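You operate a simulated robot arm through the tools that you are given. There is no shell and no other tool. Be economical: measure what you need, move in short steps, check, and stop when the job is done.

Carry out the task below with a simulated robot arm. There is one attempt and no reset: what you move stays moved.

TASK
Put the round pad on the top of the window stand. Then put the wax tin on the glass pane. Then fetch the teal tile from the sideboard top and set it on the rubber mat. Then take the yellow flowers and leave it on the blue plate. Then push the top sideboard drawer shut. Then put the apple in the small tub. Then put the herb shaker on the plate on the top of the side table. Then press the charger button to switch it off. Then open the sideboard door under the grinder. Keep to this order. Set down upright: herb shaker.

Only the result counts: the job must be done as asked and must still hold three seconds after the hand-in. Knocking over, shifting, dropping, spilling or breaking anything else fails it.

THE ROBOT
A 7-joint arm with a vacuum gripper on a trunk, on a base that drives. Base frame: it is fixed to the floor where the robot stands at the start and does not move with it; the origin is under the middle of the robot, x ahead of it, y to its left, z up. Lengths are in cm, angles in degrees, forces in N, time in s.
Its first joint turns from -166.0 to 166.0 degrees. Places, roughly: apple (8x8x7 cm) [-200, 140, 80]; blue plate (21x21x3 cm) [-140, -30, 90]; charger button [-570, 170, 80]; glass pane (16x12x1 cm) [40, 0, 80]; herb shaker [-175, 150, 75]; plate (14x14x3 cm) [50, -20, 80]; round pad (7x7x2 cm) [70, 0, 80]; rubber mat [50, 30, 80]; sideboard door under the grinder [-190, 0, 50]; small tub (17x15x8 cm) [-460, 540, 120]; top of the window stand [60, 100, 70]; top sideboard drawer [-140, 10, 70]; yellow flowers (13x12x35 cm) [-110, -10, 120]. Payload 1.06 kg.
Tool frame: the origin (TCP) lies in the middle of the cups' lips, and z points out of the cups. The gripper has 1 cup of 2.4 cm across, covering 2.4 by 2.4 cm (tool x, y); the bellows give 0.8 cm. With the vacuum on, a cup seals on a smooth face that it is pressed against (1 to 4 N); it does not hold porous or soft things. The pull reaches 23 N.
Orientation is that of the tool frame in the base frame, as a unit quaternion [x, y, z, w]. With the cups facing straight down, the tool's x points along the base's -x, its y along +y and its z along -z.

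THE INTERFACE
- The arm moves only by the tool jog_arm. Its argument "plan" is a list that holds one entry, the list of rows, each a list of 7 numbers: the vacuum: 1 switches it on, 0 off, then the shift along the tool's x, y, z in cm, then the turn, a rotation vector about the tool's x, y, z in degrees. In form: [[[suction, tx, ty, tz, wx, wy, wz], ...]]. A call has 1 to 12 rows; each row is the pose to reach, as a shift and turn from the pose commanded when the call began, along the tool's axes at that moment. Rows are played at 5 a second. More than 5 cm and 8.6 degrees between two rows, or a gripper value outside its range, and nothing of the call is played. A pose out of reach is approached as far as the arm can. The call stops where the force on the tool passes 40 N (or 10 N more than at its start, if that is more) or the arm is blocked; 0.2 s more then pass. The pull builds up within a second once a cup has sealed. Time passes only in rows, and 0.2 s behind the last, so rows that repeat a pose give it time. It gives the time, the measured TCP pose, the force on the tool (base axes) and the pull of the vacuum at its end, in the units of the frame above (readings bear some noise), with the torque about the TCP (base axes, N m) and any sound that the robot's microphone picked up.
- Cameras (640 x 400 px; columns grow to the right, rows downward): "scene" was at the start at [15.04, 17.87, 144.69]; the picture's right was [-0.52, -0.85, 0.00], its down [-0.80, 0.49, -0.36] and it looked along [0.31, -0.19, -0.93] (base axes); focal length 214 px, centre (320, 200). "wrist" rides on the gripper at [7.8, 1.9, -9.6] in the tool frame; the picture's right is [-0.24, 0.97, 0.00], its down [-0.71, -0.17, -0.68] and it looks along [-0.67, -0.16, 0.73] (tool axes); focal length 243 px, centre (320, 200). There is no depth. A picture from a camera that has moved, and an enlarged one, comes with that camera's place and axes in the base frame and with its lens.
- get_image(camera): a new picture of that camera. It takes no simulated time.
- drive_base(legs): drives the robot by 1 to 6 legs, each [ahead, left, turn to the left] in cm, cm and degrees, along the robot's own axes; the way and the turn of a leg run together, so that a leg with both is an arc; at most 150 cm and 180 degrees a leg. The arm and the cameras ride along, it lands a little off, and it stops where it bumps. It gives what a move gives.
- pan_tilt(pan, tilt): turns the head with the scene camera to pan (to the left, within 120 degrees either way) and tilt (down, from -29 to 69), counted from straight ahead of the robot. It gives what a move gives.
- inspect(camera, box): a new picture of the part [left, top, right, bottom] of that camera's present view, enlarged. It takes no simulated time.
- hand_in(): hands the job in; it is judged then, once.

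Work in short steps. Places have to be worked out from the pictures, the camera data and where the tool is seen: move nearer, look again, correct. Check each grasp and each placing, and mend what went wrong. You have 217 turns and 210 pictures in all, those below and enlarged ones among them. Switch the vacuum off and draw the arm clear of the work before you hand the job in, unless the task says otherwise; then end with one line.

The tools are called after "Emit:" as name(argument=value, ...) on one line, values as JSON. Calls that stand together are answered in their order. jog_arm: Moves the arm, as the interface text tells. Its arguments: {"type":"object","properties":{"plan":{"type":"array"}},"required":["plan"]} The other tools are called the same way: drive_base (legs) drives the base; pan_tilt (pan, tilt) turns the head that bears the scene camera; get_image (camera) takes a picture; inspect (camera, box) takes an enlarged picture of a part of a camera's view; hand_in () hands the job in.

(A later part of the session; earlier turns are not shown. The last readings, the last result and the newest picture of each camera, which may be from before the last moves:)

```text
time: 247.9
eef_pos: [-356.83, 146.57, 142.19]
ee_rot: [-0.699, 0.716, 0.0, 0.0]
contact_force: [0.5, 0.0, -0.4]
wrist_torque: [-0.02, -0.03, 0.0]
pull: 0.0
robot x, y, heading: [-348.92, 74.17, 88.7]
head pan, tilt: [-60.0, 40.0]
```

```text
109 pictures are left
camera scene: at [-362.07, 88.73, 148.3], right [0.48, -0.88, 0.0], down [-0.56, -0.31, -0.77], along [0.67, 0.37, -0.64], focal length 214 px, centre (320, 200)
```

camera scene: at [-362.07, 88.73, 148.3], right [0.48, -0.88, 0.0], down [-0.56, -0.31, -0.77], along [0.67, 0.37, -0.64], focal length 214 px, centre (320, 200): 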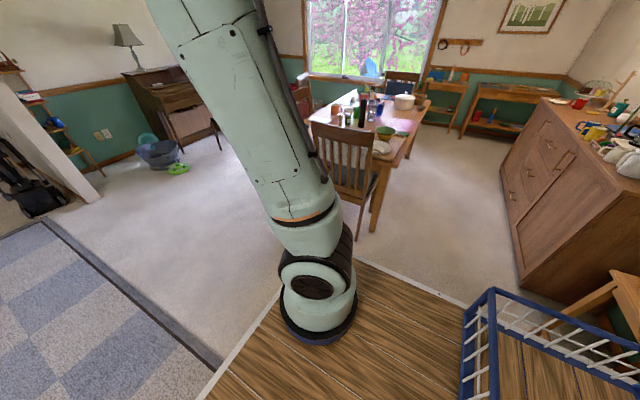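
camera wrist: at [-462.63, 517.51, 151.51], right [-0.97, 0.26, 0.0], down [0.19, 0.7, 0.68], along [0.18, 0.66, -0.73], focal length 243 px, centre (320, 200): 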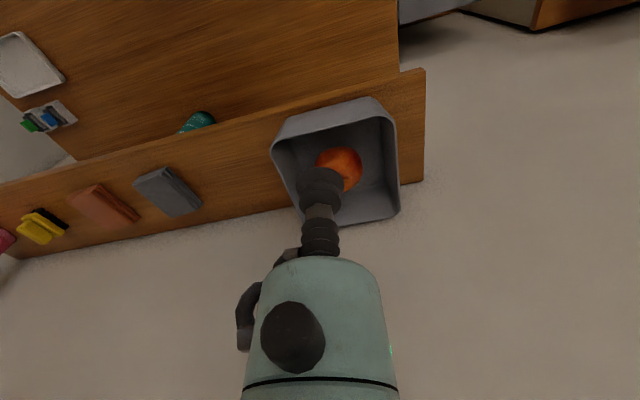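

A small table narrows that passage for a sideways robot, so I turn to heading 0 and enter the aisle lengthwise at y≈72.

Emit:
drive_base(legs=[[0, 0, -88.7], [100, -2, 0]])

Emit:
pan_tilt(pan=40, tilt=35)

Emit:
get_image(camera="scene")

```text
time: 256.9
eef_pos: [-176.87, 82.48, 142.05]
ee_rot: [-0.001, 1.0, 0.001, 0.001]
contact_force: [-0.6, -0.7, 0.9]
wrist_torque: [0.03, -0.01, -0.04]
pull: 0.1
robot x, y, heading: [-249.07, 72.82, 0.3]
head pan, tilt: [-60.0, 40.0]
```

```text
time: 258.6
eef_pos: [-176.89, 82.4, 142.1]
ee_rot: [-0.001, 1.0, 0.0, 0.0]
contact_force: [0.2, 0.0, 0.1]
wrist_torque: [0.02, 0.0, -0.04]
pull: 0.1
robot x, y, heading: [-249.06, 72.88, 0.2]
head pan, tilt: [40.0, 35.0]
```

```text
108 pictures are left
camera scene: at [-232.02, 99.16, 149.06], right [0.64, -0.76, 0.0], down [-0.44, -0.37, -0.82], along [0.63, 0.53, -0.57], focal length 214 px, centre (320, 200)
```

scene: 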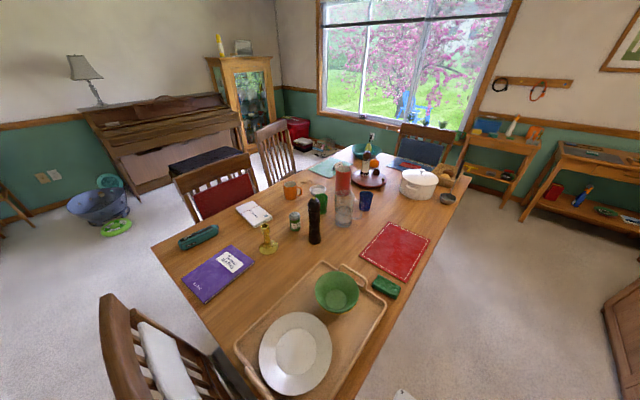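

Emit:
inspect(camera="scene", box=[240, 180, 340, 260])

Emit:
drive_base(legs=[[42, 0, -0.2]])

```text
5.00 times, centred on (290, 220) of scene
camera zoom: at [-232.02, 99.16, 149.06], right [0.64, -0.76, 0.0], down [-0.44, -0.37, -0.82], along [0.63, 0.53, -0.57], focal length 1072 px, centre (470, 100)
```

zoom: 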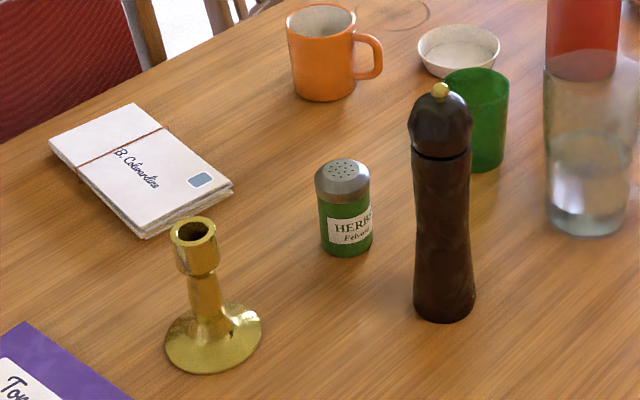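

```text
time: 261.3
eef_pos: [-133.79, 82.53, 142.09]
ee_rot: [0.0, 1.0, -0.001, 0.0]
contact_force: [0.4, 0.6, -0.5]
wrist_torque: [-0.01, 0.01, -0.02]
pull: 0.0
robot x, y, heading: [-205.96, 72.78, -0.1]
head pan, tilt: [40.0, 35.0]
```

Shaker top ≈[-177.5,162,83.5], perforated cap. Swing the arm over the table toward it, above everything.

Emit:
jog_arm(plan=[[[0, 0.6, 4, 2.2, 0, 0, 0], [0, 1.2, 8, 4.4, 0, 0, 0], [0, 1.8, 12, 6.6, 0, 0, 0], [0, 2.4, 16, 8.8, 0, 0, 0], [0, 3, 20, 11, 0, 0, 0], [0, 3.6, 24, 13.2, 0, 0, 0], [0, 4.2, 28, 15.4, 0, 0, 0], [0, 4.8, 32, 17.6, 0, 0, 0], [0, 5.4, 36, 19.8, 0, 0, 0], [0, 6, 40, 22, 0, 0, 0], [0, 9.8, 42.4, 22.5, 0, 0, 0], [0, 13.6, 44.8, 23, 0, 0, 0]]])

Emit:
jog_arm(plan=[[[0, 3.7, 2.4, 0.5, 0, 0, 0], [0, 7.4, 4.8, 1, 0, 0, 0], [0, 11.1, 7.2, 1.5, 0, 0, 0], [0, 14.8, 9.6, 2, 0, 0, 0], [0, 18.5, 12, 2.5, 0, 0, 0], [0, 22.2, 14.4, 3, 0, 0, 0], [0, 25.9, 16.8, 3.5, 0, 0, 0], [0, 29.2, 19.2, 4, 0, 0, 0], [0, 29.5, 23.5, 5, 0, 0, 0], [0, 29.8, 28, 6.5, 0, 0, 0], [0, 30, 32, 9, 0, 0, 0], [0, 30, 34, 13, 0, 0, 0]]])

Emit:
get_image(camera="wrist")

Emit:
pan_tilt(pan=90, tilt=40)

Emit:
get_image(camera="scene")

```text
time: 263.9
eef_pos: [-147.05, 127.24, 119.02]
ee_rot: [0.001, 1.0, 0.001, 0.001]
contact_force: [-0.3, 0.1, 0.9]
wrist_torque: [0.04, 0.04, 0.04]
pull: 0.1
robot x, y, heading: [-205.69, 72.79, 0.0]
head pan, tilt: [40.0, 35.0]
```

```text
time: 266.5
eef_pos: [-175.67, 145.63, 107.48]
ee_rot: [-0.002, 1.0, 0.0, 0.001]
contact_force: [-0.7, -0.5, 0.9]
wrist_torque: [0.04, -0.08, 0.0]
pull: 0.1
out of reach, approached as far as the arm can: row 7, 8, 9, 10, 11, 12
robot x, y, heading: [-205.58, 72.85, 0.1]
head pan, tilt: [40.0, 35.0]
```

```text
106 pictures are left
camera wrist: at [-183.51, 147.49, 117.13], right [0.23, 0.97, 0.0], down [0.71, -0.17, 0.69], along [0.67, -0.16, -0.73], focal length 243 px, centre (320, 200)
```

wrist: 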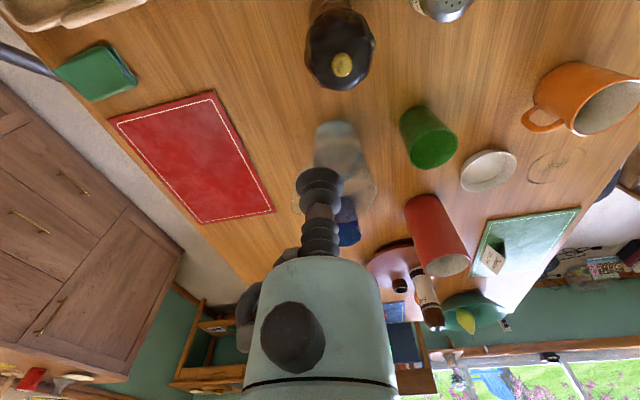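

```text
time: 267.6
eef_pos: [-175.51, 145.66, 107.64]
ee_rot: [0.001, 1.0, 0.0, 0.001]
contact_force: [0.0, -0.3, 1.0]
wrist_torque: [0.02, 0.0, -0.01]
pull: 0.0
robot x, y, heading: [-206.19, 72.68, 0.2]
head pan, tilt: [90.0, 40.0]
```

```text
105 pictures are left
camera scene: at [-195.66, 102.1, 148.3], right [1.0, 0.0, 0.0], down [0.0, -0.64, -0.77], along [0.0, 0.77, -0.64], focal length 214 px, centre (320, 200)
```

scene: 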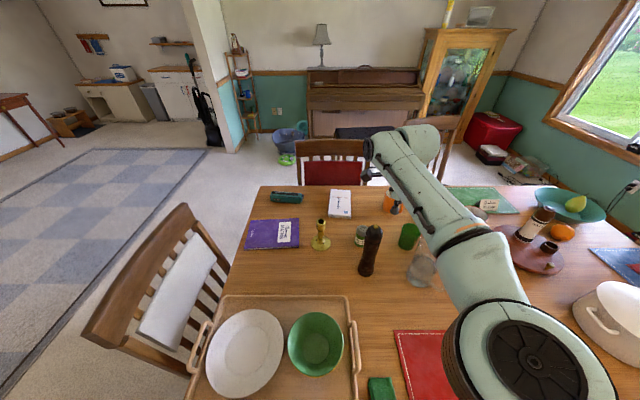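

The arm axis is evidently offset to the robot's right (~8 cm), so the left side can't reach. I'll retract, go turn around at the open area (x≈-349) and come back facing −x.

Emit:
jog_arm(plan=[[[0, -1, -3.5, -2, 0, 0, 0], [0, -4, -7, -4, 0, 0, 0], [0, -7.5, -10, -6, 0, 0, 0], [0, -11, -13, -7, 0, 0, 0], [0, -14.5, -16, -8, 0, 0, 0], [0, -18, -19, -9, 0, 0, 0], [0, -21.5, -22, -10, 0, 0, 0], [0, -25, -25, -11, 0, 0, 0], [0, -27.5, -28.5, -12, 0, 0, 0], [0, -30, -32, -13, 0, 0, 0], [0, -32, -36, -14, 0, 0, 0], [0, -34, -40, -15, 0, 0, 0]]])

```text
refused: row 2 steps farther than a row can; nothing moved
```

Emit:
jog_arm(plan=[[[0, -1, -3.5, -2, 0, 0, 0], [0, -3.5, -6.5, -4, 0, 0, 0], [0, -6.5, -9.5, -5.5, 0, 0, 0], [0, -9.5, -12.5, -7, 0, 0, 0], [0, -13, -15.5, -8, 0, 0, 0], [0, -16.5, -18.5, -9, 0, 0, 0], [0, -20, -21.5, -10, 0, 0, 0], [0, -23.5, -24.5, -11, 0, 0, 0], [0, -26.5, -28, -12, 0, 0, 0], [0, -29, -32, -13, 0, 0, 0], [0, -31, -36, -14, 0, 0, 0], [0, -33, -40, -15, 0, 0, 0]]])

```text
time: 270.2
eef_pos: [-142.74, 105.73, 122.52]
ee_rot: [-0.001, 1.0, 0.0, 0.0]
contact_force: [0.0, -0.2, 0.4]
wrist_torque: [-0.02, -0.02, 0.0]
pull: 0.0
robot x, y, heading: [-205.95, 72.61, 0.1]
head pan, tilt: [90.0, 40.0]
```

Emit:
jog_arm(plan=[[[0, -2, -4.2, 0, 0, 0, 0], [0, -4, -8.4, 0, 0, 0, 0], [0, -6, -12.6, 0, 0, 0, 0], [0, -7, -17.2, 0, 0, 0, 0], [0, -8, -21.8, 0, 0, 0, 0], [0, -9, -26.4, 0, 0, 0, 0], [0, -9, -31, 0, 0, 0, 0]]])

Emit:
drive_base(legs=[[-143, 2, 0], [0, 0, 90], [0, 0, 90]])

```text
time: 271.9
eef_pos: [-133.96, 74.63, 122.41]
ee_rot: [-0.001, 1.0, 0.0, -0.001]
contact_force: [-0.7, 1.0, -0.1]
wrist_torque: [-0.01, 0.01, 0.05]
pull: 0.2
robot x, y, heading: [-205.92, 72.92, 0.0]
head pan, tilt: [90.0, 40.0]
```

```text
time: 286.5
eef_pos: [-418.8, 66.68, 122.48]
ee_rot: [1.0, 0.02, -0.001, 0.001]
contact_force: [0.1, -0.1, -1.2]
wrist_torque: [0.01, -0.02, -0.02]
pull: 0.0
robot x, y, heading: [-347.01, 71.34, -177.7]
head pan, tilt: [90.0, 40.0]
```

Correct heading, then reverse into the aisle so the robot's right side faces the dining table.

Emit:
drive_base(legs=[[0, 0, -2.3], [-98, 0, 0]])

```text
time: 292.0
eef_pos: [-320.43, 69.83, 122.45]
ee_rot: [1.0, -0.005, -0.001, 0.0]
contact_force: [-1.0, 0.1, 0.0]
wrist_torque: [-0.01, 0.04, -0.01]
pull: 0.2
robot x, y, heading: [-248.97, 71.0, 179.4]
head pan, tilt: [90.0, 40.0]
```

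Emit:
drive_base(legs=[[-97, -2, 0.6]])

Emit:
pan_tilt(pan=-80, tilt=40)

Emit:
get_image(camera="scene")

```text
time: 297.2
eef_pos: [-221.43, 70.55, 122.37]
ee_rot: [1.0, 0.003, 0.001, -0.001]
contact_force: [-0.2, 0.1, -0.7]
wrist_torque: [0.01, -0.02, 0.03]
pull: 0.1
robot x, y, heading: [-149.34, 73.04, -179.6]
head pan, tilt: [90.0, 40.0]
```

```text
time: 299.7
eef_pos: [-221.37, 70.58, 122.48]
ee_rot: [1.0, 0.002, 0.0, -0.001]
contact_force: [0.1, -0.5, -0.5]
wrist_torque: [0.0, -0.01, -0.01]
pull: 0.1
robot x, y, heading: [-149.25, 72.74, -179.4]
head pan, tilt: [-80.0, 40.0]
```

```text
104 pictures are left
camera scene: at [-160.64, 59.96, 148.3], right [0.98, 0.18, 0.0], down [0.12, -0.63, -0.77], along [-0.14, 0.75, -0.64], focal length 214 px, centre (320, 200)
```

scene: 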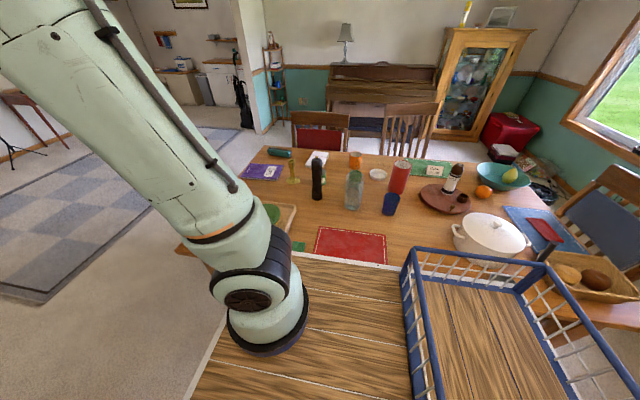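

Axis is now ~81 cm from the shaker. Swing the arm round the −x side of the mill toward the shaker.

Emit:
jog_arm(plan=[[[0, -0.5, -4.5, 0, 0, 0, 0], [0, -1, -9, 0, 0, 0, 0], [0, -1.5, -13.5, 0.5, 0, 0, 0], [0, -2, -18, 1, 0, 0, 0], [0, -2.5, -22.5, 1.5, 0, 0, 0], [0, -2.5, -27, 2, 0, 0, 0], [0, -2, -31.5, 2.5, 0, 0, 0], [0, -1, -36, 3, 0, 0, 0], [0, 1, -40.3, 4, 0, 0, 0], [0, 3.5, -44.3, 5, 0, 0, 0], [0, 6, -48.3, 6, 0, 0, 0], [0, 8.5, -52.3, 7, 0, 0, 0]]])

Emit:
jog_arm(plan=[[[0, 2.5, -4, 1, 0, 0, 0], [0, 5, -8, 2, 0, 0, 0], [0, 7.5, -12, 3, 0, 0, 0], [0, 10, -16, 4, 0, 0, 0], [0, 12.5, -20, 5, 0, 0, 0], [0, 15, -24, 6, 0, 0, 0], [0, 17.5, -28, 7, 0, 0, 0], [0, 20, -31.5, 9, 0, 0, 0], [0, 22.5, -34.5, 11, 0, 0, 0], [0, 25, -36.5, 13, 0, 0, 0], [0, 25, -36.5, 13, 0, 0, 0]]])

Emit:
get_image(camera="wrist")

Emit:
inspect(camera="scene", box=[220, 90, 420, 230])

```text
time: 302.3
eef_pos: [-213.28, 122.7, 115.69]
ee_rot: [1.0, 0.004, -0.001, 0.0]
contact_force: [-0.1, -0.2, 0.8]
wrist_torque: [0.0, -0.03, -0.03]
pull: 0.0
robot x, y, heading: [-149.37, 72.81, -179.4]
head pan, tilt: [-80.0, 40.0]
```

```text
time: 304.7
eef_pos: [-188.29, 156.68, 101.9]
ee_rot: [1.0, 0.003, 0.0, -0.001]
contact_force: [0.0, 1.0, 0.3]
wrist_torque: [-0.03, 0.03, -0.01]
pull: 0.1
out of reach, approached as far as the arm can: row 9, 10, 11
robot x, y, heading: [-149.5, 72.74, -179.5]
head pan, tilt: [-80.0, 40.0]
```

```text
103 pictures are left
camera wrist: at [-180.39, 154.92, 111.4], right [-0.23, -0.97, 0.0], down [-0.71, 0.17, 0.68], along [-0.67, 0.16, -0.73], focal length 243 px, centre (320, 200)
```

wrist: 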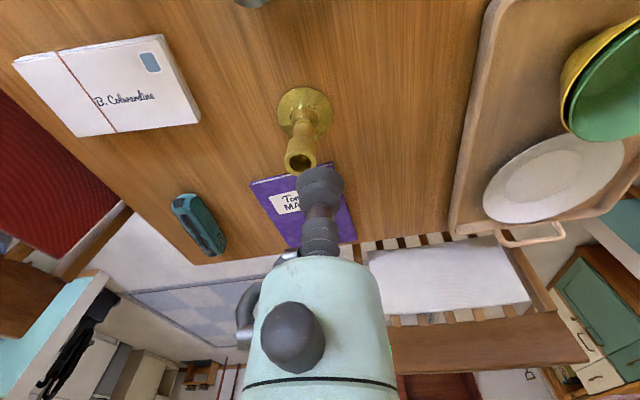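

```text
2.86 times, centred on (320, 160) of scene
camera zoom: at [-160.62, 59.99, 148.31], right [0.98, 0.18, 0.0], down [0.12, -0.63, -0.77], along [-0.14, 0.75, -0.64], focal length 613 px, centre (320, 314)
```

zoom: 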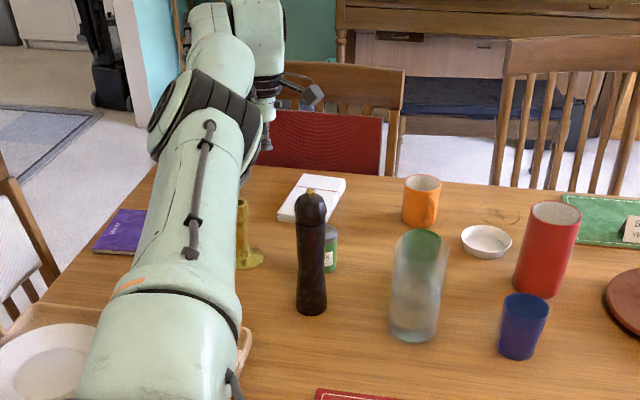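

Continue toward the shaker while descending a bit to gain reach.

Emit:
jog_arm(plan=[[[0, 1, -0.5, 2.5, 0, 0, 0], [0, 3, -1.5, 5, 0, 0, 0], [0, 5.5, -3, 7, 0, 0, 0], [0, 8, -4.5, 8, 0, 0, 0], [0, 10.8, -5.5, 8.5, 0, 0, 0], [0, 10.8, -5.5, 8.5, 0, 0, 0]]])

Emit:
get_image(camera="wrist")

Emit:
inspect(camera="scene", box=[220, 90, 420, 230])

```text
time: 306.1
eef_pos: [-178.03, 158.29, 94.51]
ee_rot: [1.0, 0.003, -0.001, 0.001]
contact_force: [0.1, -0.2, -0.2]
wrist_torque: [-0.02, 0.03, -0.01]
pull: 0.0
out of reach, approached as far as the arm can: row 2, 3, 4, 5, 6
robot x, y, heading: [-149.44, 73.05, -179.7]
head pan, tilt: [-80.0, 40.0]
```

```text
101 pictures are left
camera wrist: at [-170.3, 156.58, 103.98], right [-0.23, -0.97, 0.0], down [-0.71, 0.17, 0.69], along [-0.67, 0.16, -0.73], focal length 243 px, centre (320, 200)
```

wrist: 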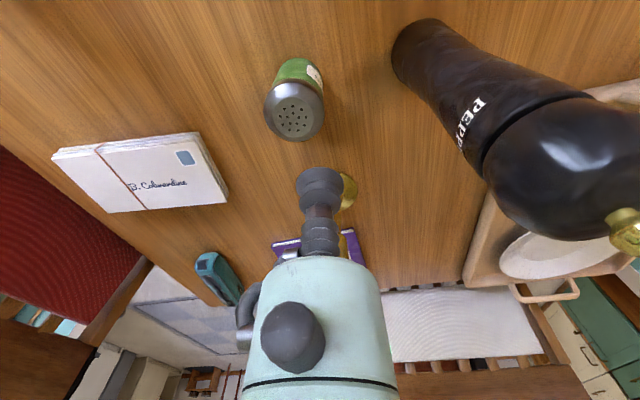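

```text
2.86 times, centred on (320, 160) of scene
camera zoom: at [-160.63, 59.98, 148.3], right [0.98, 0.18, 0.0], down [0.12, -0.63, -0.77], along [-0.14, 0.75, -0.64], focal length 613 px, centre (320, 314)
```

zoom: 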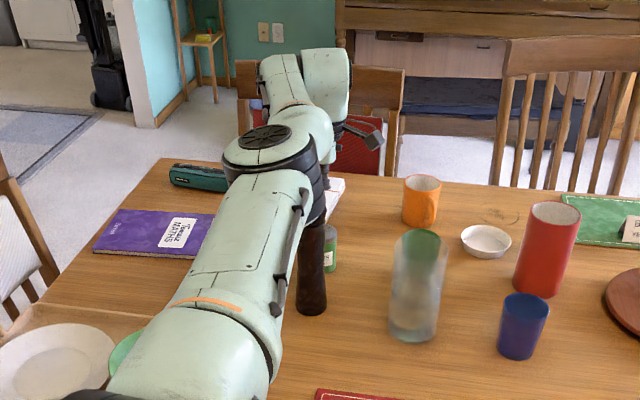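

The jar is at [-178,160.6], but lowering further here would bring the elbow down onto the pepper mill. I back out along the same path and will approach with the robot facing the table (closer, elbow higher).

Emit:
jog_arm(plan=[[[0, -3, 0.3, -1, 0, 0, 0], [0, -6, 0.8, -3, 0, 0, 0], [0, -9, 1.5, -6, 0, 0, 0], [0, -11, 2.5, -9, 0, 0, 0], [0, -13, 5, -11, 0, 0, 0], [0, -15.5, 8.5, -12, 0, 0, 0], [0, -18, 12, -13, 0, 0, 0], [0, -20.5, 15.5, -14, 0, 0, 0], [0, -23, 19, -15, 0, 0, 0], [0, -25.5, 22.5, -16, 0, 0, 0], [0, -28, 26, -17, 0, 0, 0], [0, -30.5, 29.5, -18, 0, 0, 0]]])

Emit:
inspect(camera="scene", box=[220, 90, 420, 230])

```text
time: 308.7
eef_pos: [-208.45, 128.94, 112.77]
ee_rot: [1.0, 0.002, -0.001, 0.0]
contact_force: [0.4, 0.7, -0.1]
wrist_torque: [0.01, 0.01, 0.01]
pull: 0.0
robot x, y, heading: [-149.62, 72.88, -179.7]
head pan, tilt: [-80.0, 40.0]
```

```text
2.86 times, centred on (320, 160) of scene
camera zoom: at [-160.62, 60.02, 148.31], right [0.98, 0.18, 0.0], down [0.12, -0.63, -0.77], along [-0.14, 0.75, -0.64], focal length 613 px, centre (320, 314)
```

zoom: 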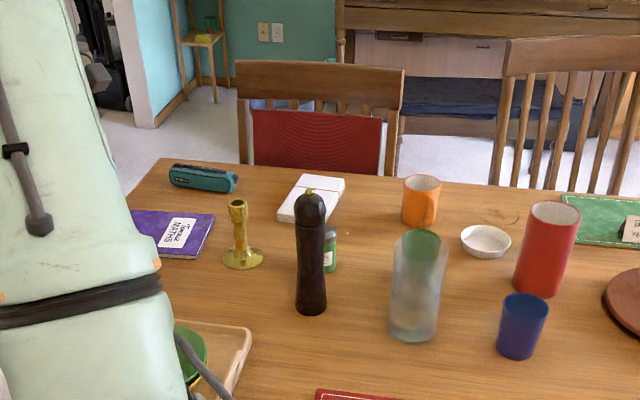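

Mill and others undisturbed. Bring arm to front, shift to mid-aisle and turn to face the table (heading 90).

Emit:
jog_arm(plan=[[[0, -1.5, 4.7, -0.5, 0, 0, 0], [0, -3, 9.4, -1, 0, 0, 0], [0, -4.5, 14.1, -2, 0, 0, 0], [0, -6, 18.8, -3, 0, 0, 0], [0, -7.5, 23.4, -4, 0, 0, 0], [0, -8.5, 28, -5, 0, 0, 0], [0, -9.5, 32.7, -6, 0, 0, 0], [0, -10.5, 37.4, -7, 0, 0, 0], [0, -11.5, 42.1, -8, 0, 0, 0], [0, -12, 46.8, -9, 0, 0, 0], [0, -12.5, 51.5, -10, 0, 0, 0], [0, -12.5, 56, -11, 0, 0, 0]]])

Emit:
drive_base(legs=[[0, 18, 0], [0, 0, -45], [0, 0, -45]])

Emit:
pan_tilt(pan=0, tilt=45)

Emit:
get_image(camera="scene")

```text
refused: row 3 steps farther than a row can; nothing moved
```

```text
time: 314.4
eef_pos: [-93.66, 113.83, 112.68]
ee_rot: [0.71, -0.704, -0.001, 0.0]
contact_force: [0.3, -0.1, -0.4]
wrist_torque: [0.02, -0.01, 0.0]
pull: 0.0
robot x, y, heading: [-149.43, 54.45, 90.4]
head pan, tilt: [-80.0, 40.0]
```

```text
time: 315.9
eef_pos: [-93.56, 113.89, 112.78]
ee_rot: [0.71, -0.704, 0.0, 0.0]
contact_force: [-0.8, 0.3, 0.2]
wrist_torque: [0.01, 0.03, 0.01]
pull: 0.1
robot x, y, heading: [-149.16, 54.95, 90.8]
head pan, tilt: [0.0, 45.0]
```

```text
98 pictures are left
camera scene: at [-170.25, 72.44, 147.58], right [1.0, 0.01, 0.0], down [0.01, -0.71, -0.71], along [-0.01, 0.71, -0.71], focal length 214 px, centre (320, 200)
```

scene: 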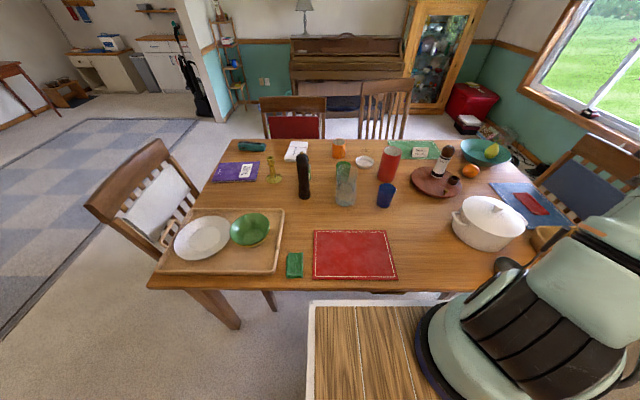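

Facing the table now. Strafe left to put the arm axis near x≈-190, and a little closer.

Emit:
drive_base(legs=[[6, 46, -0.6]])

Emit:
get_image(camera="scene")

```text
time: 318.7
eef_pos: [-138.65, 119.18, 112.67]
ee_rot: [-0.706, 0.708, 0.0, -0.001]
contact_force: [-0.1, -0.1, -0.4]
wrist_torque: [-0.01, 0.02, -0.01]
pull: 0.0
robot x, y, heading: [-195.04, 60.73, 89.9]
head pan, tilt: [0.0, 45.0]
```

```text
97 pictures are left
camera scene: at [-215.88, 78.64, 147.58], right [1.0, 0.0, 0.0], down [0.0, -0.71, -0.71], along [0.0, 0.71, -0.71], focal length 214 px, centre (320, 200)
```

scene: 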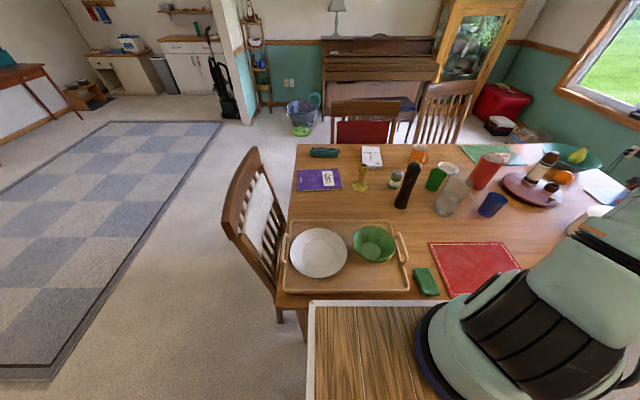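

There is ~10 cm to the table edge; move 5 cm closer, then move the arm over.

Emit:
drive_base(legs=[[5, 0, 0]])

Emit:
jog_arm(plan=[[[0, -0.5, 4.5, -1, 0, 0, 0], [0, -1, 9, -2, 0, 0, 0], [0, -2, 13.5, -2, 0, 0, 0], [0, -3.5, 18, -2, 0, 0, 0], [0, -5, 22.5, -2, 0, 0, 0], [0, -7, 27, -2, 0, 0, 0], [0, -9.5, 31, -2, 0, 0, 0], [0, -12.5, 34.5, -2, 0, 0, 0], [0, -16, 37, -2, 0, 0, 0], [0, -20, 39, -2, 0, 0, 0], [0, -24, 40.5, -2, 0, 0, 0], [0, -28, 41.5, -2, 0, 0, 0]]])

Emit:
get_image(camera="scene")

Emit:
get_image(camera="wrist")

```text
time: 319.6
eef_pos: [-138.68, 124.33, 112.6]
ee_rot: [-0.706, 0.708, -0.001, -0.001]
contact_force: [0.0, -0.4, -1.1]
wrist_torque: [-0.01, 0.06, -0.01]
pull: 0.1
robot x, y, heading: [-194.94, 65.68, 89.9]
head pan, tilt: [0.0, 45.0]
```

```text
time: 322.2
eef_pos: [-180.19, 152.45, 114.94]
ee_rot: [-0.706, 0.708, 0.001, 0.0]
contact_force: [0.5, 0.1, 1.0]
wrist_torque: [-0.01, 0.04, -0.01]
pull: 0.1
robot x, y, heading: [-195.58, 66.07, 89.9]
head pan, tilt: [0.0, 45.0]
```

```text
96 pictures are left
camera scene: at [-215.86, 83.66, 147.58], right [1.0, 0.0, 0.0], down [0.0, -0.71, -0.71], along [0.0, 0.71, -0.71], focal length 214 px, centre (320, 200)
```

scene: 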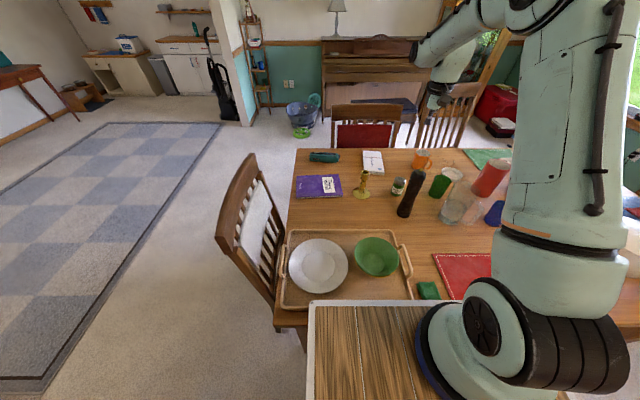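

```text
95 pictures are left
camera wrist: at [-182.16, 144.75, 124.33], right [-0.97, 0.24, 0.0], down [0.17, 0.71, 0.69], along [0.16, 0.67, -0.73], focal length 243 px, centre (320, 200)
```

wrist: 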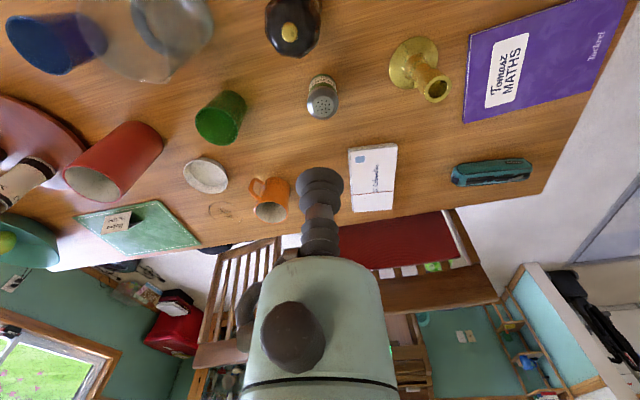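

Elbow is high here. Rotate the tool so the camera bracket faces +x (away from the mill) and center over the shaker (~[-178.5,160.7]).

Emit:
jog_arm(plan=[[[0, -0.8, -0.2, 0, 0, 0, -8.2], [0, -1.6, -0.4, 0, 0, 0, -16.4], [0, -2.4, -0.6, 0, 0, 0, -24.6], [0, -3.2, -0.7, 0, 0, 0, -32.8], [0, -4, -0.9, 0, 0, 0, -41], [0, -4.8, -1.1, 0, 0, 0, -49.2], [0, -5.6, -1.2, 0, 0, 0, -57.4], [0, -6.4, -1.4, 0, 0, 0, -65.6], [0, -7.2, -1.5, 0, 0, 0, -73.8], [0, -8, -1.6, 0, 0, 0, -82], [0, -8.3, -1.7, 0, 0, 0, -90], [0, -8.3, -1.7, 0, 0, 0, -90]]])

Emit:
get_image(camera="wrist")

Emit:
inspect(camera="scene", box=[310, 60, 510, 230])

```text
time: 324.8
eef_pos: [-178.37, 160.67, 114.8]
ee_rot: [1.0, -0.001, 0.001, 0.0]
contact_force: [-0.3, -0.4, 0.1]
wrist_torque: [0.01, 0.01, 0.01]
pull: 0.0
robot x, y, heading: [-195.2, 65.6, 89.7]
head pan, tilt: [0.0, 45.0]
```

```text
94 pictures are left
camera wrist: at [-170.59, 158.78, 124.24], right [-0.24, -0.97, 0.0], down [-0.71, 0.17, 0.69], along [-0.67, 0.16, -0.73], focal length 243 px, centre (320, 200)
```

wrist: 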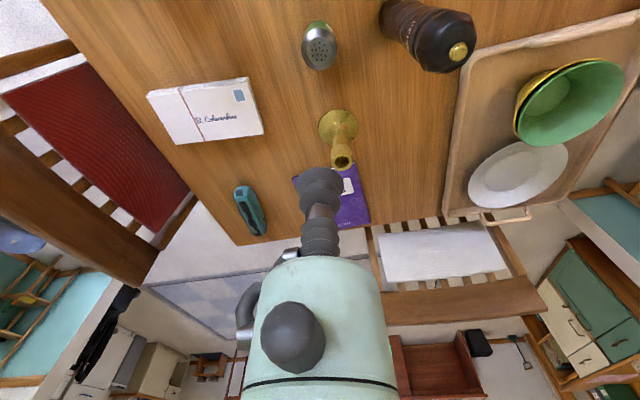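

```text
2.35 times, centred on (410, 145) of scene
camera zoom: at [-215.87, 83.71, 147.58], right [1.0, 0.0, 0.0], down [0.0, -0.71, -0.71], along [0.0, 0.71, -0.71], focal length 505 px, centre (108, 329)
```

zoom: 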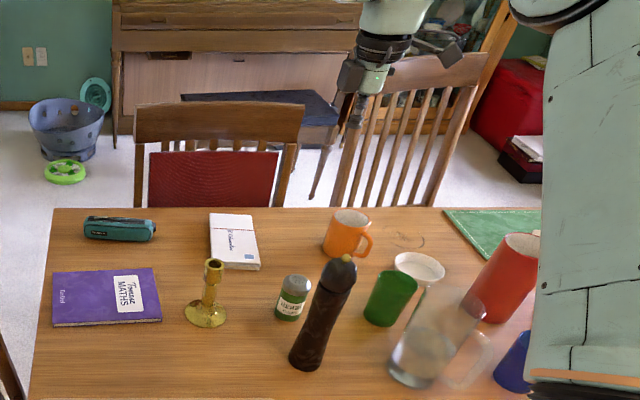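

Aligned on the shaker. Descend to z≈88.

Emit:
jog_arm(plan=[[[0, 0, 0, 4.5, 0, 0, 0], [0, 0, 0, 9, 0, 0, 0], [0, 0, 0, 13.5, 0, 0, 0], [0, 0, 0, 18, 0, 0, 0], [0, 0, 0, 22.5, 0, 0, 0], [0, 0, 0, 26.5, 0, 0, 0], [0, 0, 0, 26.5, 0, 0, 0]]])

Emit:
get_image(camera="wrist")

Emit:
inspect(camera="scene", box=[310, 60, 510, 230])

```text
time: 326.4
eef_pos: [-178.61, 160.63, 88.13]
ee_rot: [1.0, -0.001, 0.0, -0.001]
contact_force: [-0.2, -0.5, 0.0]
wrist_torque: [0.01, -0.01, 0.02]
pull: 0.0
robot x, y, heading: [-195.19, 65.8, 90.1]
head pan, tilt: [0.0, 45.0]
```

```text
92 pictures are left
camera wrist: at [-170.79, 158.82, 97.71], right [-0.24, -0.97, 0.0], down [-0.71, 0.17, 0.69], along [-0.67, 0.16, -0.73], focal length 243 px, centre (320, 200)
```

wrist: 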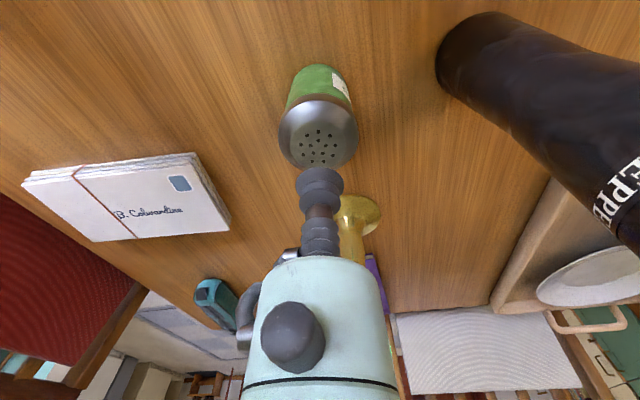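

```text
2.35 times, centred on (410, 145) of scene
camera zoom: at [-215.87, 83.7, 147.58], right [1.0, 0.0, 0.0], down [0.0, -0.71, -0.71], along [0.0, 0.71, -0.71], focal length 505 px, centre (108, 329)
```

zoom: 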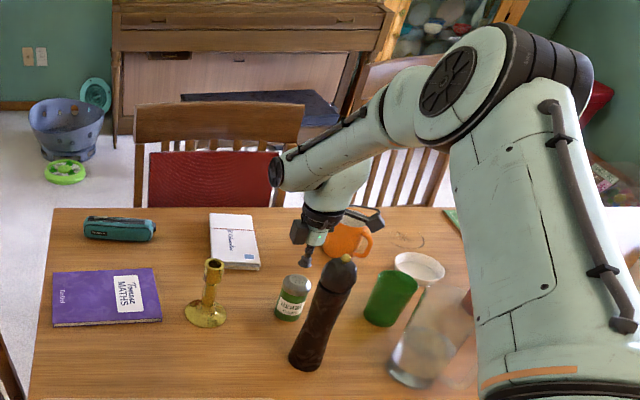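

Clearance is good. Press down on the cap gently with vacuum on.

Emit:
jog_arm(plan=[[[1, -0.4, -0.2, 2, 0, 0, 0], [1, -0.4, -0.2, 3.5, 0, 0, 0], [1, -0.4, -0.2, 4.2, 0, 0, 0], [1, -0.4, -0.2, 4.2, 0, 0, 0]]])

```text
time: 327.4
eef_pos: [-178.86, 160.93, 84.2]
ee_rot: [1.0, -0.002, 0.0, 0.0]
contact_force: [0.0, -0.2, 9.5]
wrist_torque: [0.0, -0.02, -0.03]
pull: 22.7
robot x, y, heading: [-195.24, 65.27, 89.9]
head pan, tilt: [0.0, 45.0]
```

Sealed on the cap. Lift straight up.

Emit:
jog_arm(plan=[[[1, 0, 0, -1.5, 0, 0, 0], [1, 0, 0, -5, 0, 0, 0], [1, 0, 0, -9.5, 0, 0, 0], [1, 0, 0, -14, 0, 0, 0], [1, 0, 0, -18.5, 0, 0, 0], [1, 0, 0, -23, 0, 0, 0], [1, 0, 0, -27.5, 0, 0, 0], [1, 0, 0, -31, 0, 0, 0], [1, 0, 0, -31, 0, 0, 0]]])

Emit:
inspect(camera="scene", box=[310, 60, 510, 230])

```text
time: 329.4
eef_pos: [-178.88, 160.68, 115.11]
ee_rot: [1.0, -0.002, 0.0, 0.001]
contact_force: [0.5, -0.5, -1.1]
wrist_torque: [0.03, 0.01, 0.03]
pull: 22.5
robot x, y, heading: [-195.05, 65.85, 90.0]
head pan, tilt: [0.0, 45.0]
```

```text
2.35 times, centred on (410, 145) of scene
camera zoom: at [-215.87, 83.72, 147.58], right [1.0, 0.0, 0.0], down [0.0, -0.71, -0.71], along [0.0, 0.71, -0.71], focal length 505 px, centre (108, 329)
```

zoom: 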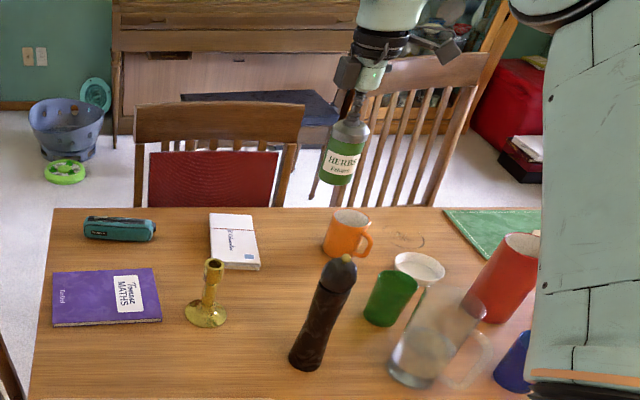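

Held. Raise a bit and draw it in, then back to mid-aisle and turn to heading 0.

Emit:
jog_arm(plan=[[[1, 0, 3, -3, 0, 0, 0], [1, -0.5, 7, -5.5, 0, 0, 0], [1, -1, 11, -7.5, 0, 0, 0], [1, -2, 15.5, -9, 0, 0, 0], [1, -3, 20, -10, 0, 0, 0], [1, -4, 24, -11, 0, 0, 0]]])

Emit:
drive_base(legs=[[-11, 0, 0], [0, 0, -45], [0, 0, -45]])

Emit:
get_image(camera="scene")

Emit:
get_image(camera="wrist")

```text
time: 330.8
eef_pos: [-182.83, 137.1, 125.72]
ee_rot: [1.0, -0.002, 0.0, 0.0]
contact_force: [0.1, 0.2, -1.8]
wrist_torque: [-0.03, 0.0, -0.01]
pull: 22.9
robot x, y, heading: [-194.74, 65.74, 90.1]
head pan, tilt: [0.0, 45.0]
```

```text
time: 336.1
eef_pos: [-123.82, 43.0, 125.86]
ee_rot: [0.709, -0.705, 0.0, 0.0]
contact_force: [-0.1, -0.1, -1.5]
wrist_torque: [0.01, 0.0, -0.01]
pull: 23.0
robot x, y, heading: [-194.83, 54.78, 0.3]
head pan, tilt: [0.0, 45.0]
```

```text
89 pictures are left
camera scene: at [-176.9, 75.68, 147.58], right [0.01, -1.0, 0.0], down [-0.71, 0.0, -0.71], along [0.71, 0.0, -0.71], focal length 214 px, centre (320, 200)
```

scene: 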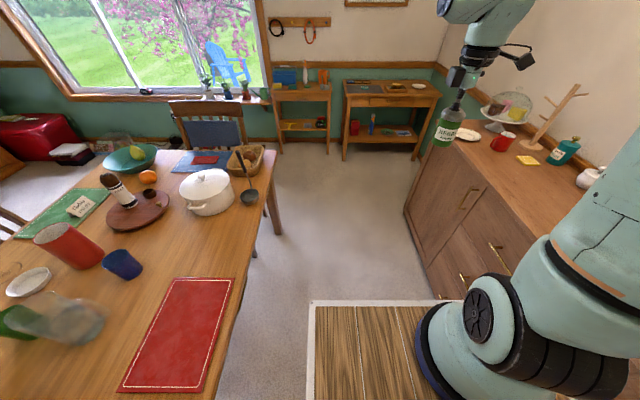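

```text
88 pictures are left
camera wrist: at [-125.67, 35.3, 135.31], right [-0.97, 0.23, 0.0], down [0.17, 0.71, 0.69], along [0.16, 0.67, -0.73], focal length 243 px, centre (320, 200)
```

wrist: 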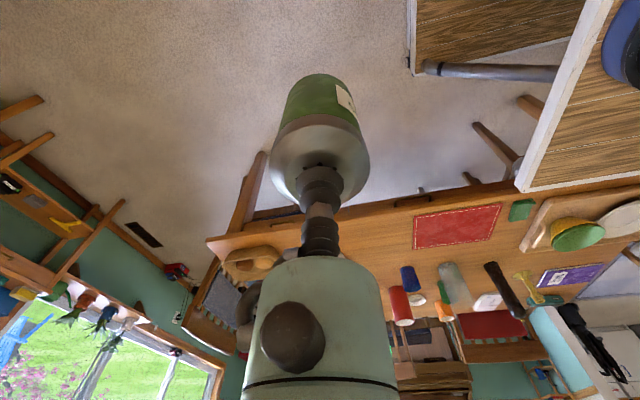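

Drive ahead to the side table.

Emit:
drive_base(legs=[[145, -1, -0.3], [42, -8, 0]])

Emit:
pan_tilt(pan=-40, tilt=50)

Emit:
get_image(camera="scene")

```text
time: 345.5
eef_pos: [63.53, 34.3, 125.78]
ee_rot: [0.707, -0.707, 0.0, 0.0]
contact_force: [0.1, -0.4, -1.4]
wrist_torque: [-0.01, 0.03, -0.01]
pull: 23.0
robot x, y, heading: [-7.93, 46.61, 0.0]
head pan, tilt: [0.0, 45.0]
```

```text
time: 346.6
eef_pos: [63.58, 34.36, 125.82]
ee_rot: [-0.707, 0.708, 0.0, -0.001]
contact_force: [0.5, -0.1, -1.4]
wrist_torque: [-0.01, 0.0, 0.03]
pull: 22.9
robot x, y, heading: [-7.78, 46.26, 0.1]
head pan, tilt: [-40.0, 50.0]
```

```text
87 pictures are left
camera scene: at [8.35, 62.28, 146.89], right [-0.64, -0.77, 0.0], down [-0.59, 0.49, -0.64], along [0.49, -0.41, -0.77], focal length 214 px, centre (320, 200)
```

scene: 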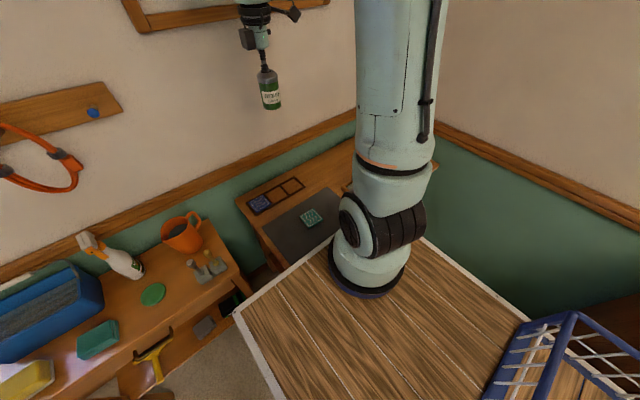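

Move the shaker over toward the plate (~[53,-20]) at safe height.

Emit:
jog_arm(plan=[[[1, 4.5, 1, 0.5, 0, 0, 0], [1, 9, 2, 1, 0, 0, 0], [1, 13.5, 3, 1.5, 0, 0, 0], [1, 18, 4, 2, 0, 0, 0], [1, 22.5, 5, 2.5, 0, 0, 0], [1, 27, 6, 3, 0, 0, 0], [1, 31.5, 7, 3.5, 0, 0, 0], [1, 36, 8, 4, 0, 0, 0], [1, 40.5, 9, 4.5, 0, 0, 0], [1, 45, 10, 5, 0, 0, 0], [1, 49.5, 10.5, 6, 0, 0, 0], [1, 49.5, 10.5, 6, 0, 0, 0]]])

Emit:
get_image(camera="wrist")

```text
time: 349.2
eef_pos: [52.91, -14.95, 119.53]
ee_rot: [-0.707, 0.708, 0.0, 0.001]
contact_force: [-0.2, 0.3, -0.2]
wrist_torque: [-0.02, -0.03, 0.04]
pull: 22.6
robot x, y, heading: [-8.01, 46.13, 0.2]
head pan, tilt: [-40.0, 50.0]
```

```text
86 pictures are left
camera wrist: at [50.98, -22.79, 129.17], right [-0.97, 0.23, 0.0], down [0.17, 0.71, 0.68], along [0.16, 0.67, -0.73], focal length 243 px, centre (320, 200)
```

wrist: 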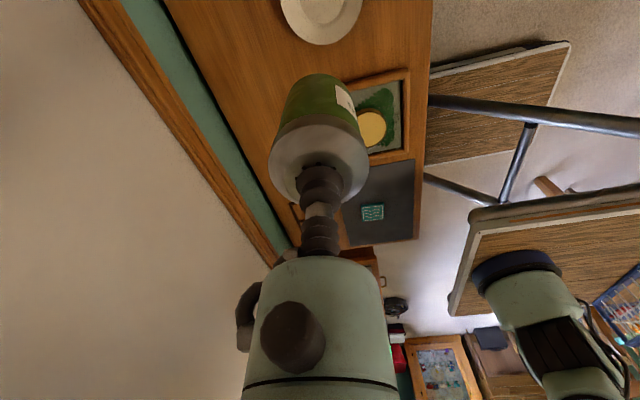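

Plate centre ≈[52.3,-20]. Move over it, descend partway and check.

Emit:
jog_arm(plan=[[[1, 2.5, 0.3, 3.5, 0, 0, 0], [1, 5, 0.6, 7, 0, 0, 0], [1, 5, 0.6, 11, 0, 0, 0], [1, 5, 0.6, 15, 0, 0, 0], [1, 5, 0.6, 19, 0, 0, 0], [1, 5, 0.6, 22, 0, 0, 0], [1, 5, 0.6, 22, 0, 0, 0]]])

Emit:
get_image(camera="wrist")

Emit:
pan_tilt(pan=-60, tilt=45)

Emit:
get_image(camera="scene")

```text
time: 350.8
eef_pos: [52.46, -20.11, 97.72]
ee_rot: [-0.707, 0.707, -0.001, 0.0]
contact_force: [-0.1, -0.6, -1.3]
wrist_torque: [0.02, 0.01, 0.01]
pull: 22.7
robot x, y, heading: [-7.48, 46.37, -0.1]
head pan, tilt: [-40.0, 50.0]
```

```text
85 pictures are left
camera wrist: at [50.65, -27.82, 107.24], right [-0.97, 0.23, 0.0], down [0.17, 0.71, 0.68], along [0.16, 0.67, -0.73], focal length 243 px, centre (320, 200)
```

wrist: 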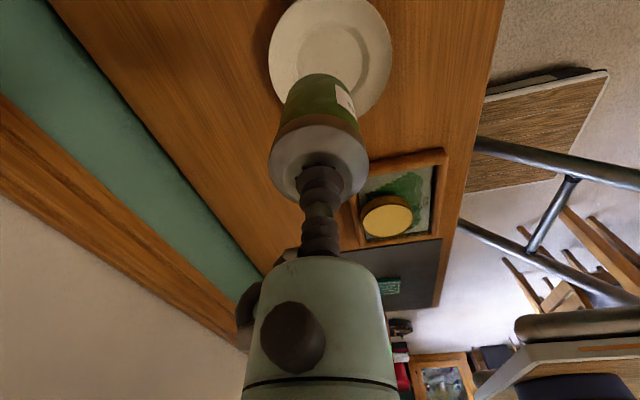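

```text
time: 351.6
eef_pos: [52.56, -20.04, 97.67]
ee_rot: [-0.707, 0.707, 0.0, 0.0]
contact_force: [0.3, -0.9, -1.6]
wrist_torque: [0.03, -0.01, 0.03]
pull: 23.3
robot x, y, heading: [-7.61, 46.34, 0.2]
head pan, tilt: [-60.0, 45.0]
```

```text
84 pictures are left
camera scene: at [6.52, 60.18, 147.58], right [-0.86, -0.5, 0.0], down [-0.36, 0.61, -0.71], along [0.35, -0.61, -0.71], focal length 214 px, centre (320, 200)
```

scene: 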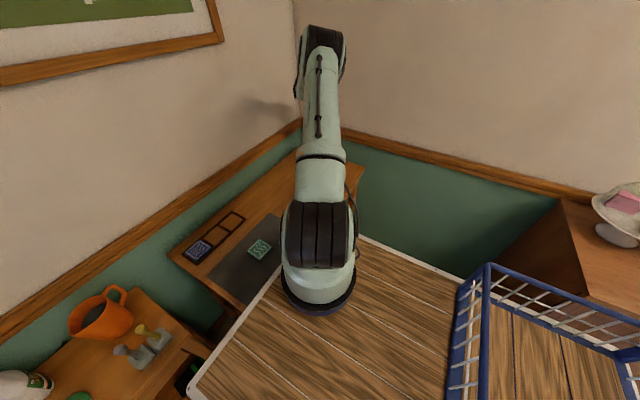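

Plate centre refined to ≈[51.2,-21]. Lower to just above it.

Emit:
jog_arm(plan=[[[1, 1, 1.2, 3, 0, 0, 0], [1, 1, 1.2, 6.5, 0, 0, 0], [1, 1, 1.2, 9.5, 0, 0, 0], [1, 1, 1.2, 9.5, 0, 0, 0]]])

Emit:
get_image(camera="wrist")

```text
time: 352.6
eef_pos: [51.21, -20.98, 88.15]
ee_rot: [-0.707, 0.707, 0.0, 0.0]
contact_force: [1.0, -0.3, -1.0]
wrist_torque: [-0.01, 0.03, -0.01]
pull: 22.7
robot x, y, heading: [-7.91, 46.41, 0.1]
head pan, tilt: [-60.0, 45.0]
```

```text
83 pictures are left
camera wrist: at [49.31, -28.73, 97.74], right [-0.97, 0.24, 0.0], down [0.17, 0.71, 0.69], along [0.16, 0.67, -0.73], focal length 243 px, centre (320, 200)
```

wrist: 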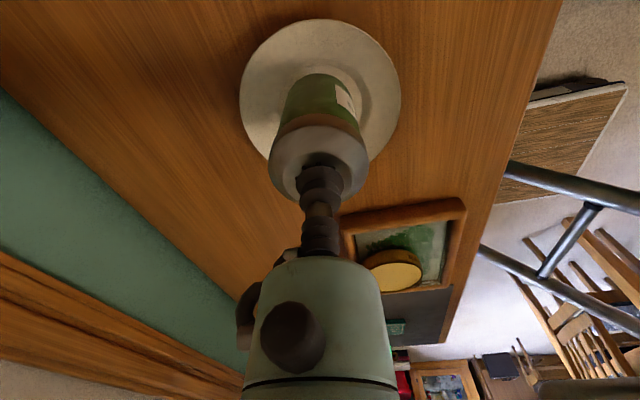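

Well centered. Lower to contact.

Emit:
jog_arm(plan=[[[1, 0, 0, 0.8, 0, 0, 0], [1, 0, 0, 1.5, 0, 0, 0], [1, 0, 0, 2, 0, 0, 0], [1, 0, 0, 2, 0, 0, 0]]])

```text
time: 353.6
eef_pos: [51.24, -21.04, 86.22]
ee_rot: [-0.707, 0.707, -0.001, 0.0]
contact_force: [0.4, -0.2, -0.8]
wrist_torque: [0.03, 0.02, -0.01]
pull: 22.8
robot x, y, heading: [-7.96, 46.52, 0.2]
head pan, tilt: [-60.0, 45.0]
```

Emit:
jog_arm(plan=[[[1, 0, 0, 0.4, 0, 0, 0], [1, 0, 0, 0.8, 0, 0, 0], [1, 0, 0, 1.1, 0, 0, 0], [1, 0, 0, 1.1, 0, 0, 0]]])

```text
time: 354.6
eef_pos: [51.36, -21.11, 85.28]
ee_rot: [0.707, -0.707, 0.002, 0.001]
contact_force: [-1.0, 1.0, 17.4]
wrist_torque: [0.01, 0.05, -0.05]
pull: 22.4
robot x, y, heading: [-7.94, 46.46, 0.1]
head pan, tilt: [-60.0, 45.0]
```

Contact. Release and rise.

Emit:
jog_arm(plan=[[[1, 0, 0, -0.3, 0, 0, 0], [0, 0, 0, -0.3, 0, 0, 0], [0, 0, 0, -0.3, 0, 0, 0], [0, 0, 0, -0.3, 0, 0, 0], [0, 0, 0, -0.3, 0, 0, 0], [0, 0, 0, -1, 0, 0, 0], [0, 0, 0, -3, 0, 0, 0], [0, 0, 0, -7, 0, 0, 0], [0, 0, 0, -11.5, 0, 0, 0], [0, 0, 0, -16, 0, 0, 0], [0, 0, 0, -20.5, 0, 0, 0], [0, 0, 0, -25, 0, 0, 0]]])

Emit:
get_image(camera="wrist")

```text
time: 357.2
eef_pos: [51.32, -20.85, 109.87]
ee_rot: [0.707, -0.707, 0.0, -0.001]
contact_force: [-0.2, -0.3, -0.9]
wrist_torque: [0.0, -0.02, 0.01]
pull: 0.2
robot x, y, heading: [-7.46, 46.64, -0.1]
head pan, tilt: [-60.0, 45.0]
```

```text
82 pictures are left
camera wrist: at [49.34, -28.65, 119.37], right [-0.97, 0.23, 0.0], down [0.17, 0.71, 0.69], along [0.16, 0.67, -0.73], focal length 243 px, centre (320, 200)
```

wrist: 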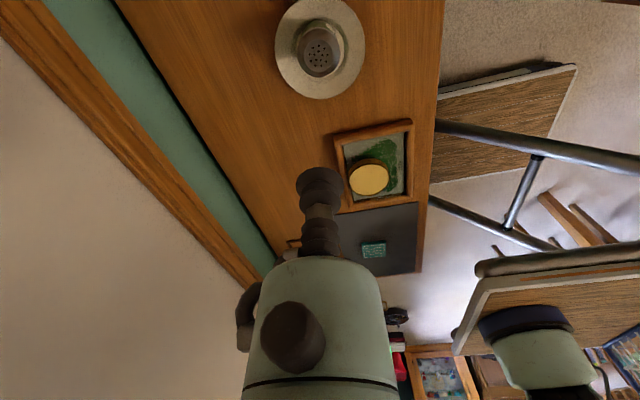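

Shaker stands upright on the plate. Draw the arm to the front and reverse down the aisle toward the far room for the charger.

Emit:
jog_arm(plan=[[[0, -4.5, -1, -1.5, 0, 0, 0], [0, -9, -2, -3, 0, 0, 0], [0, -13.5, -3, -4.5, 0, 0, 0], [0, -18, -4, -6, 0, 0, 0], [0, -22.5, -5, -7.5, 0, 0, 0], [0, -27, -6, -9, 0, 0, 0], [0, -31.5, -7, -10.5, 0, 0, 0], [0, -36, -8, -12, 0, 0, 0], [0, -40.5, -9, -13.5, 0, 0, 0], [0, -45, -10, -14, 0, 0, 0], [0, -49.5, -11, -14, 0, 0, 0], [0, -54, -12, -14, 0, 0, 0]]])

Emit:
drive_base(legs=[[-60, 14, 0], [-140, 0, 0], [-147, 12, 0]])

Emit:
drive_base(legs=[[0, 0, 90], [0, 0, 90]])

Emit:
pan_tilt(pan=-10, tilt=20)

Emit:
get_image(camera="scene")

```text
time: 359.8
eef_pos: [63.12, 32.92, 124.32]
ee_rot: [-0.707, 0.707, 0.0, 0.0]
contact_force: [0.1, 0.3, 0.3]
wrist_torque: [0.02, 0.01, -0.01]
pull: 0.1
robot x, y, heading: [-7.76, 46.49, 0.1]
head pan, tilt: [-60.0, 45.0]
```

```text
time: 377.0
eef_pos: [-288.65, 58.52, 124.31]
ee_rot: [-0.703, 0.711, 0.0, 0.0]
contact_force: [0.2, -0.7, -0.7]
wrist_torque: [0.0, 0.02, -0.01]
pull: 0.1
robot x, y, heading: [-359.41, 72.69, -0.2]
head pan, tilt: [-60.0, 45.0]
```

```text
time: 385.0
eef_pos: [-429.61, 90.19, 124.25]
ee_rot: [0.725, 0.688, -0.001, -0.001]
contact_force: [0.4, -1.1, -0.2]
wrist_torque: [0.0, 0.01, 0.02]
pull: 0.0
robot x, y, heading: [-359.52, 72.9, 177.2]
head pan, tilt: [-60.0, 45.0]
```

```text
time: 386.1
eef_pos: [-429.53, 90.0, 124.31]
ee_rot: [0.726, 0.688, 0.0, 0.0]
contact_force: [1.0, 0.1, -0.1]
wrist_torque: [0.04, 0.0, 0.0]
pull: 0.0
robot x, y, heading: [-359.24, 72.72, 177.4]
head pan, tilt: [-10.0, 20.0]
```

```text
81 pictures are left
camera scene: at [-379.22, 54.27, 151.44], right [0.22, 0.97, 0.0], down [0.33, -0.08, -0.94], along [-0.92, 0.21, -0.34], focal length 214 px, centre (320, 200)
```

scene: 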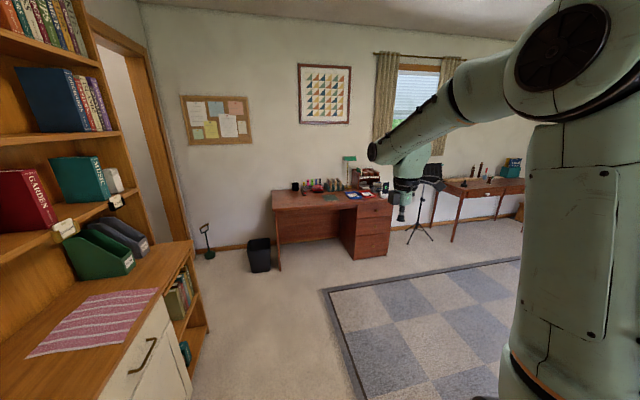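

Emit:
inspect(camera="scene", box=[260, 140, 420, 270])

```text
3.08 times, centred on (340, 205) of scene
camera zoom: at [-379.22, 54.27, 151.44], right [0.22, 0.97, 0.0], down [0.33, -0.08, -0.94], along [-0.92, 0.21, -0.34], focal length 660 px, centre (258, 185)
```

zoom: 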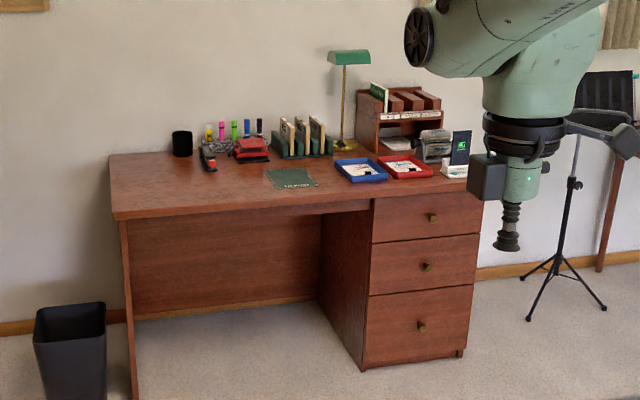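

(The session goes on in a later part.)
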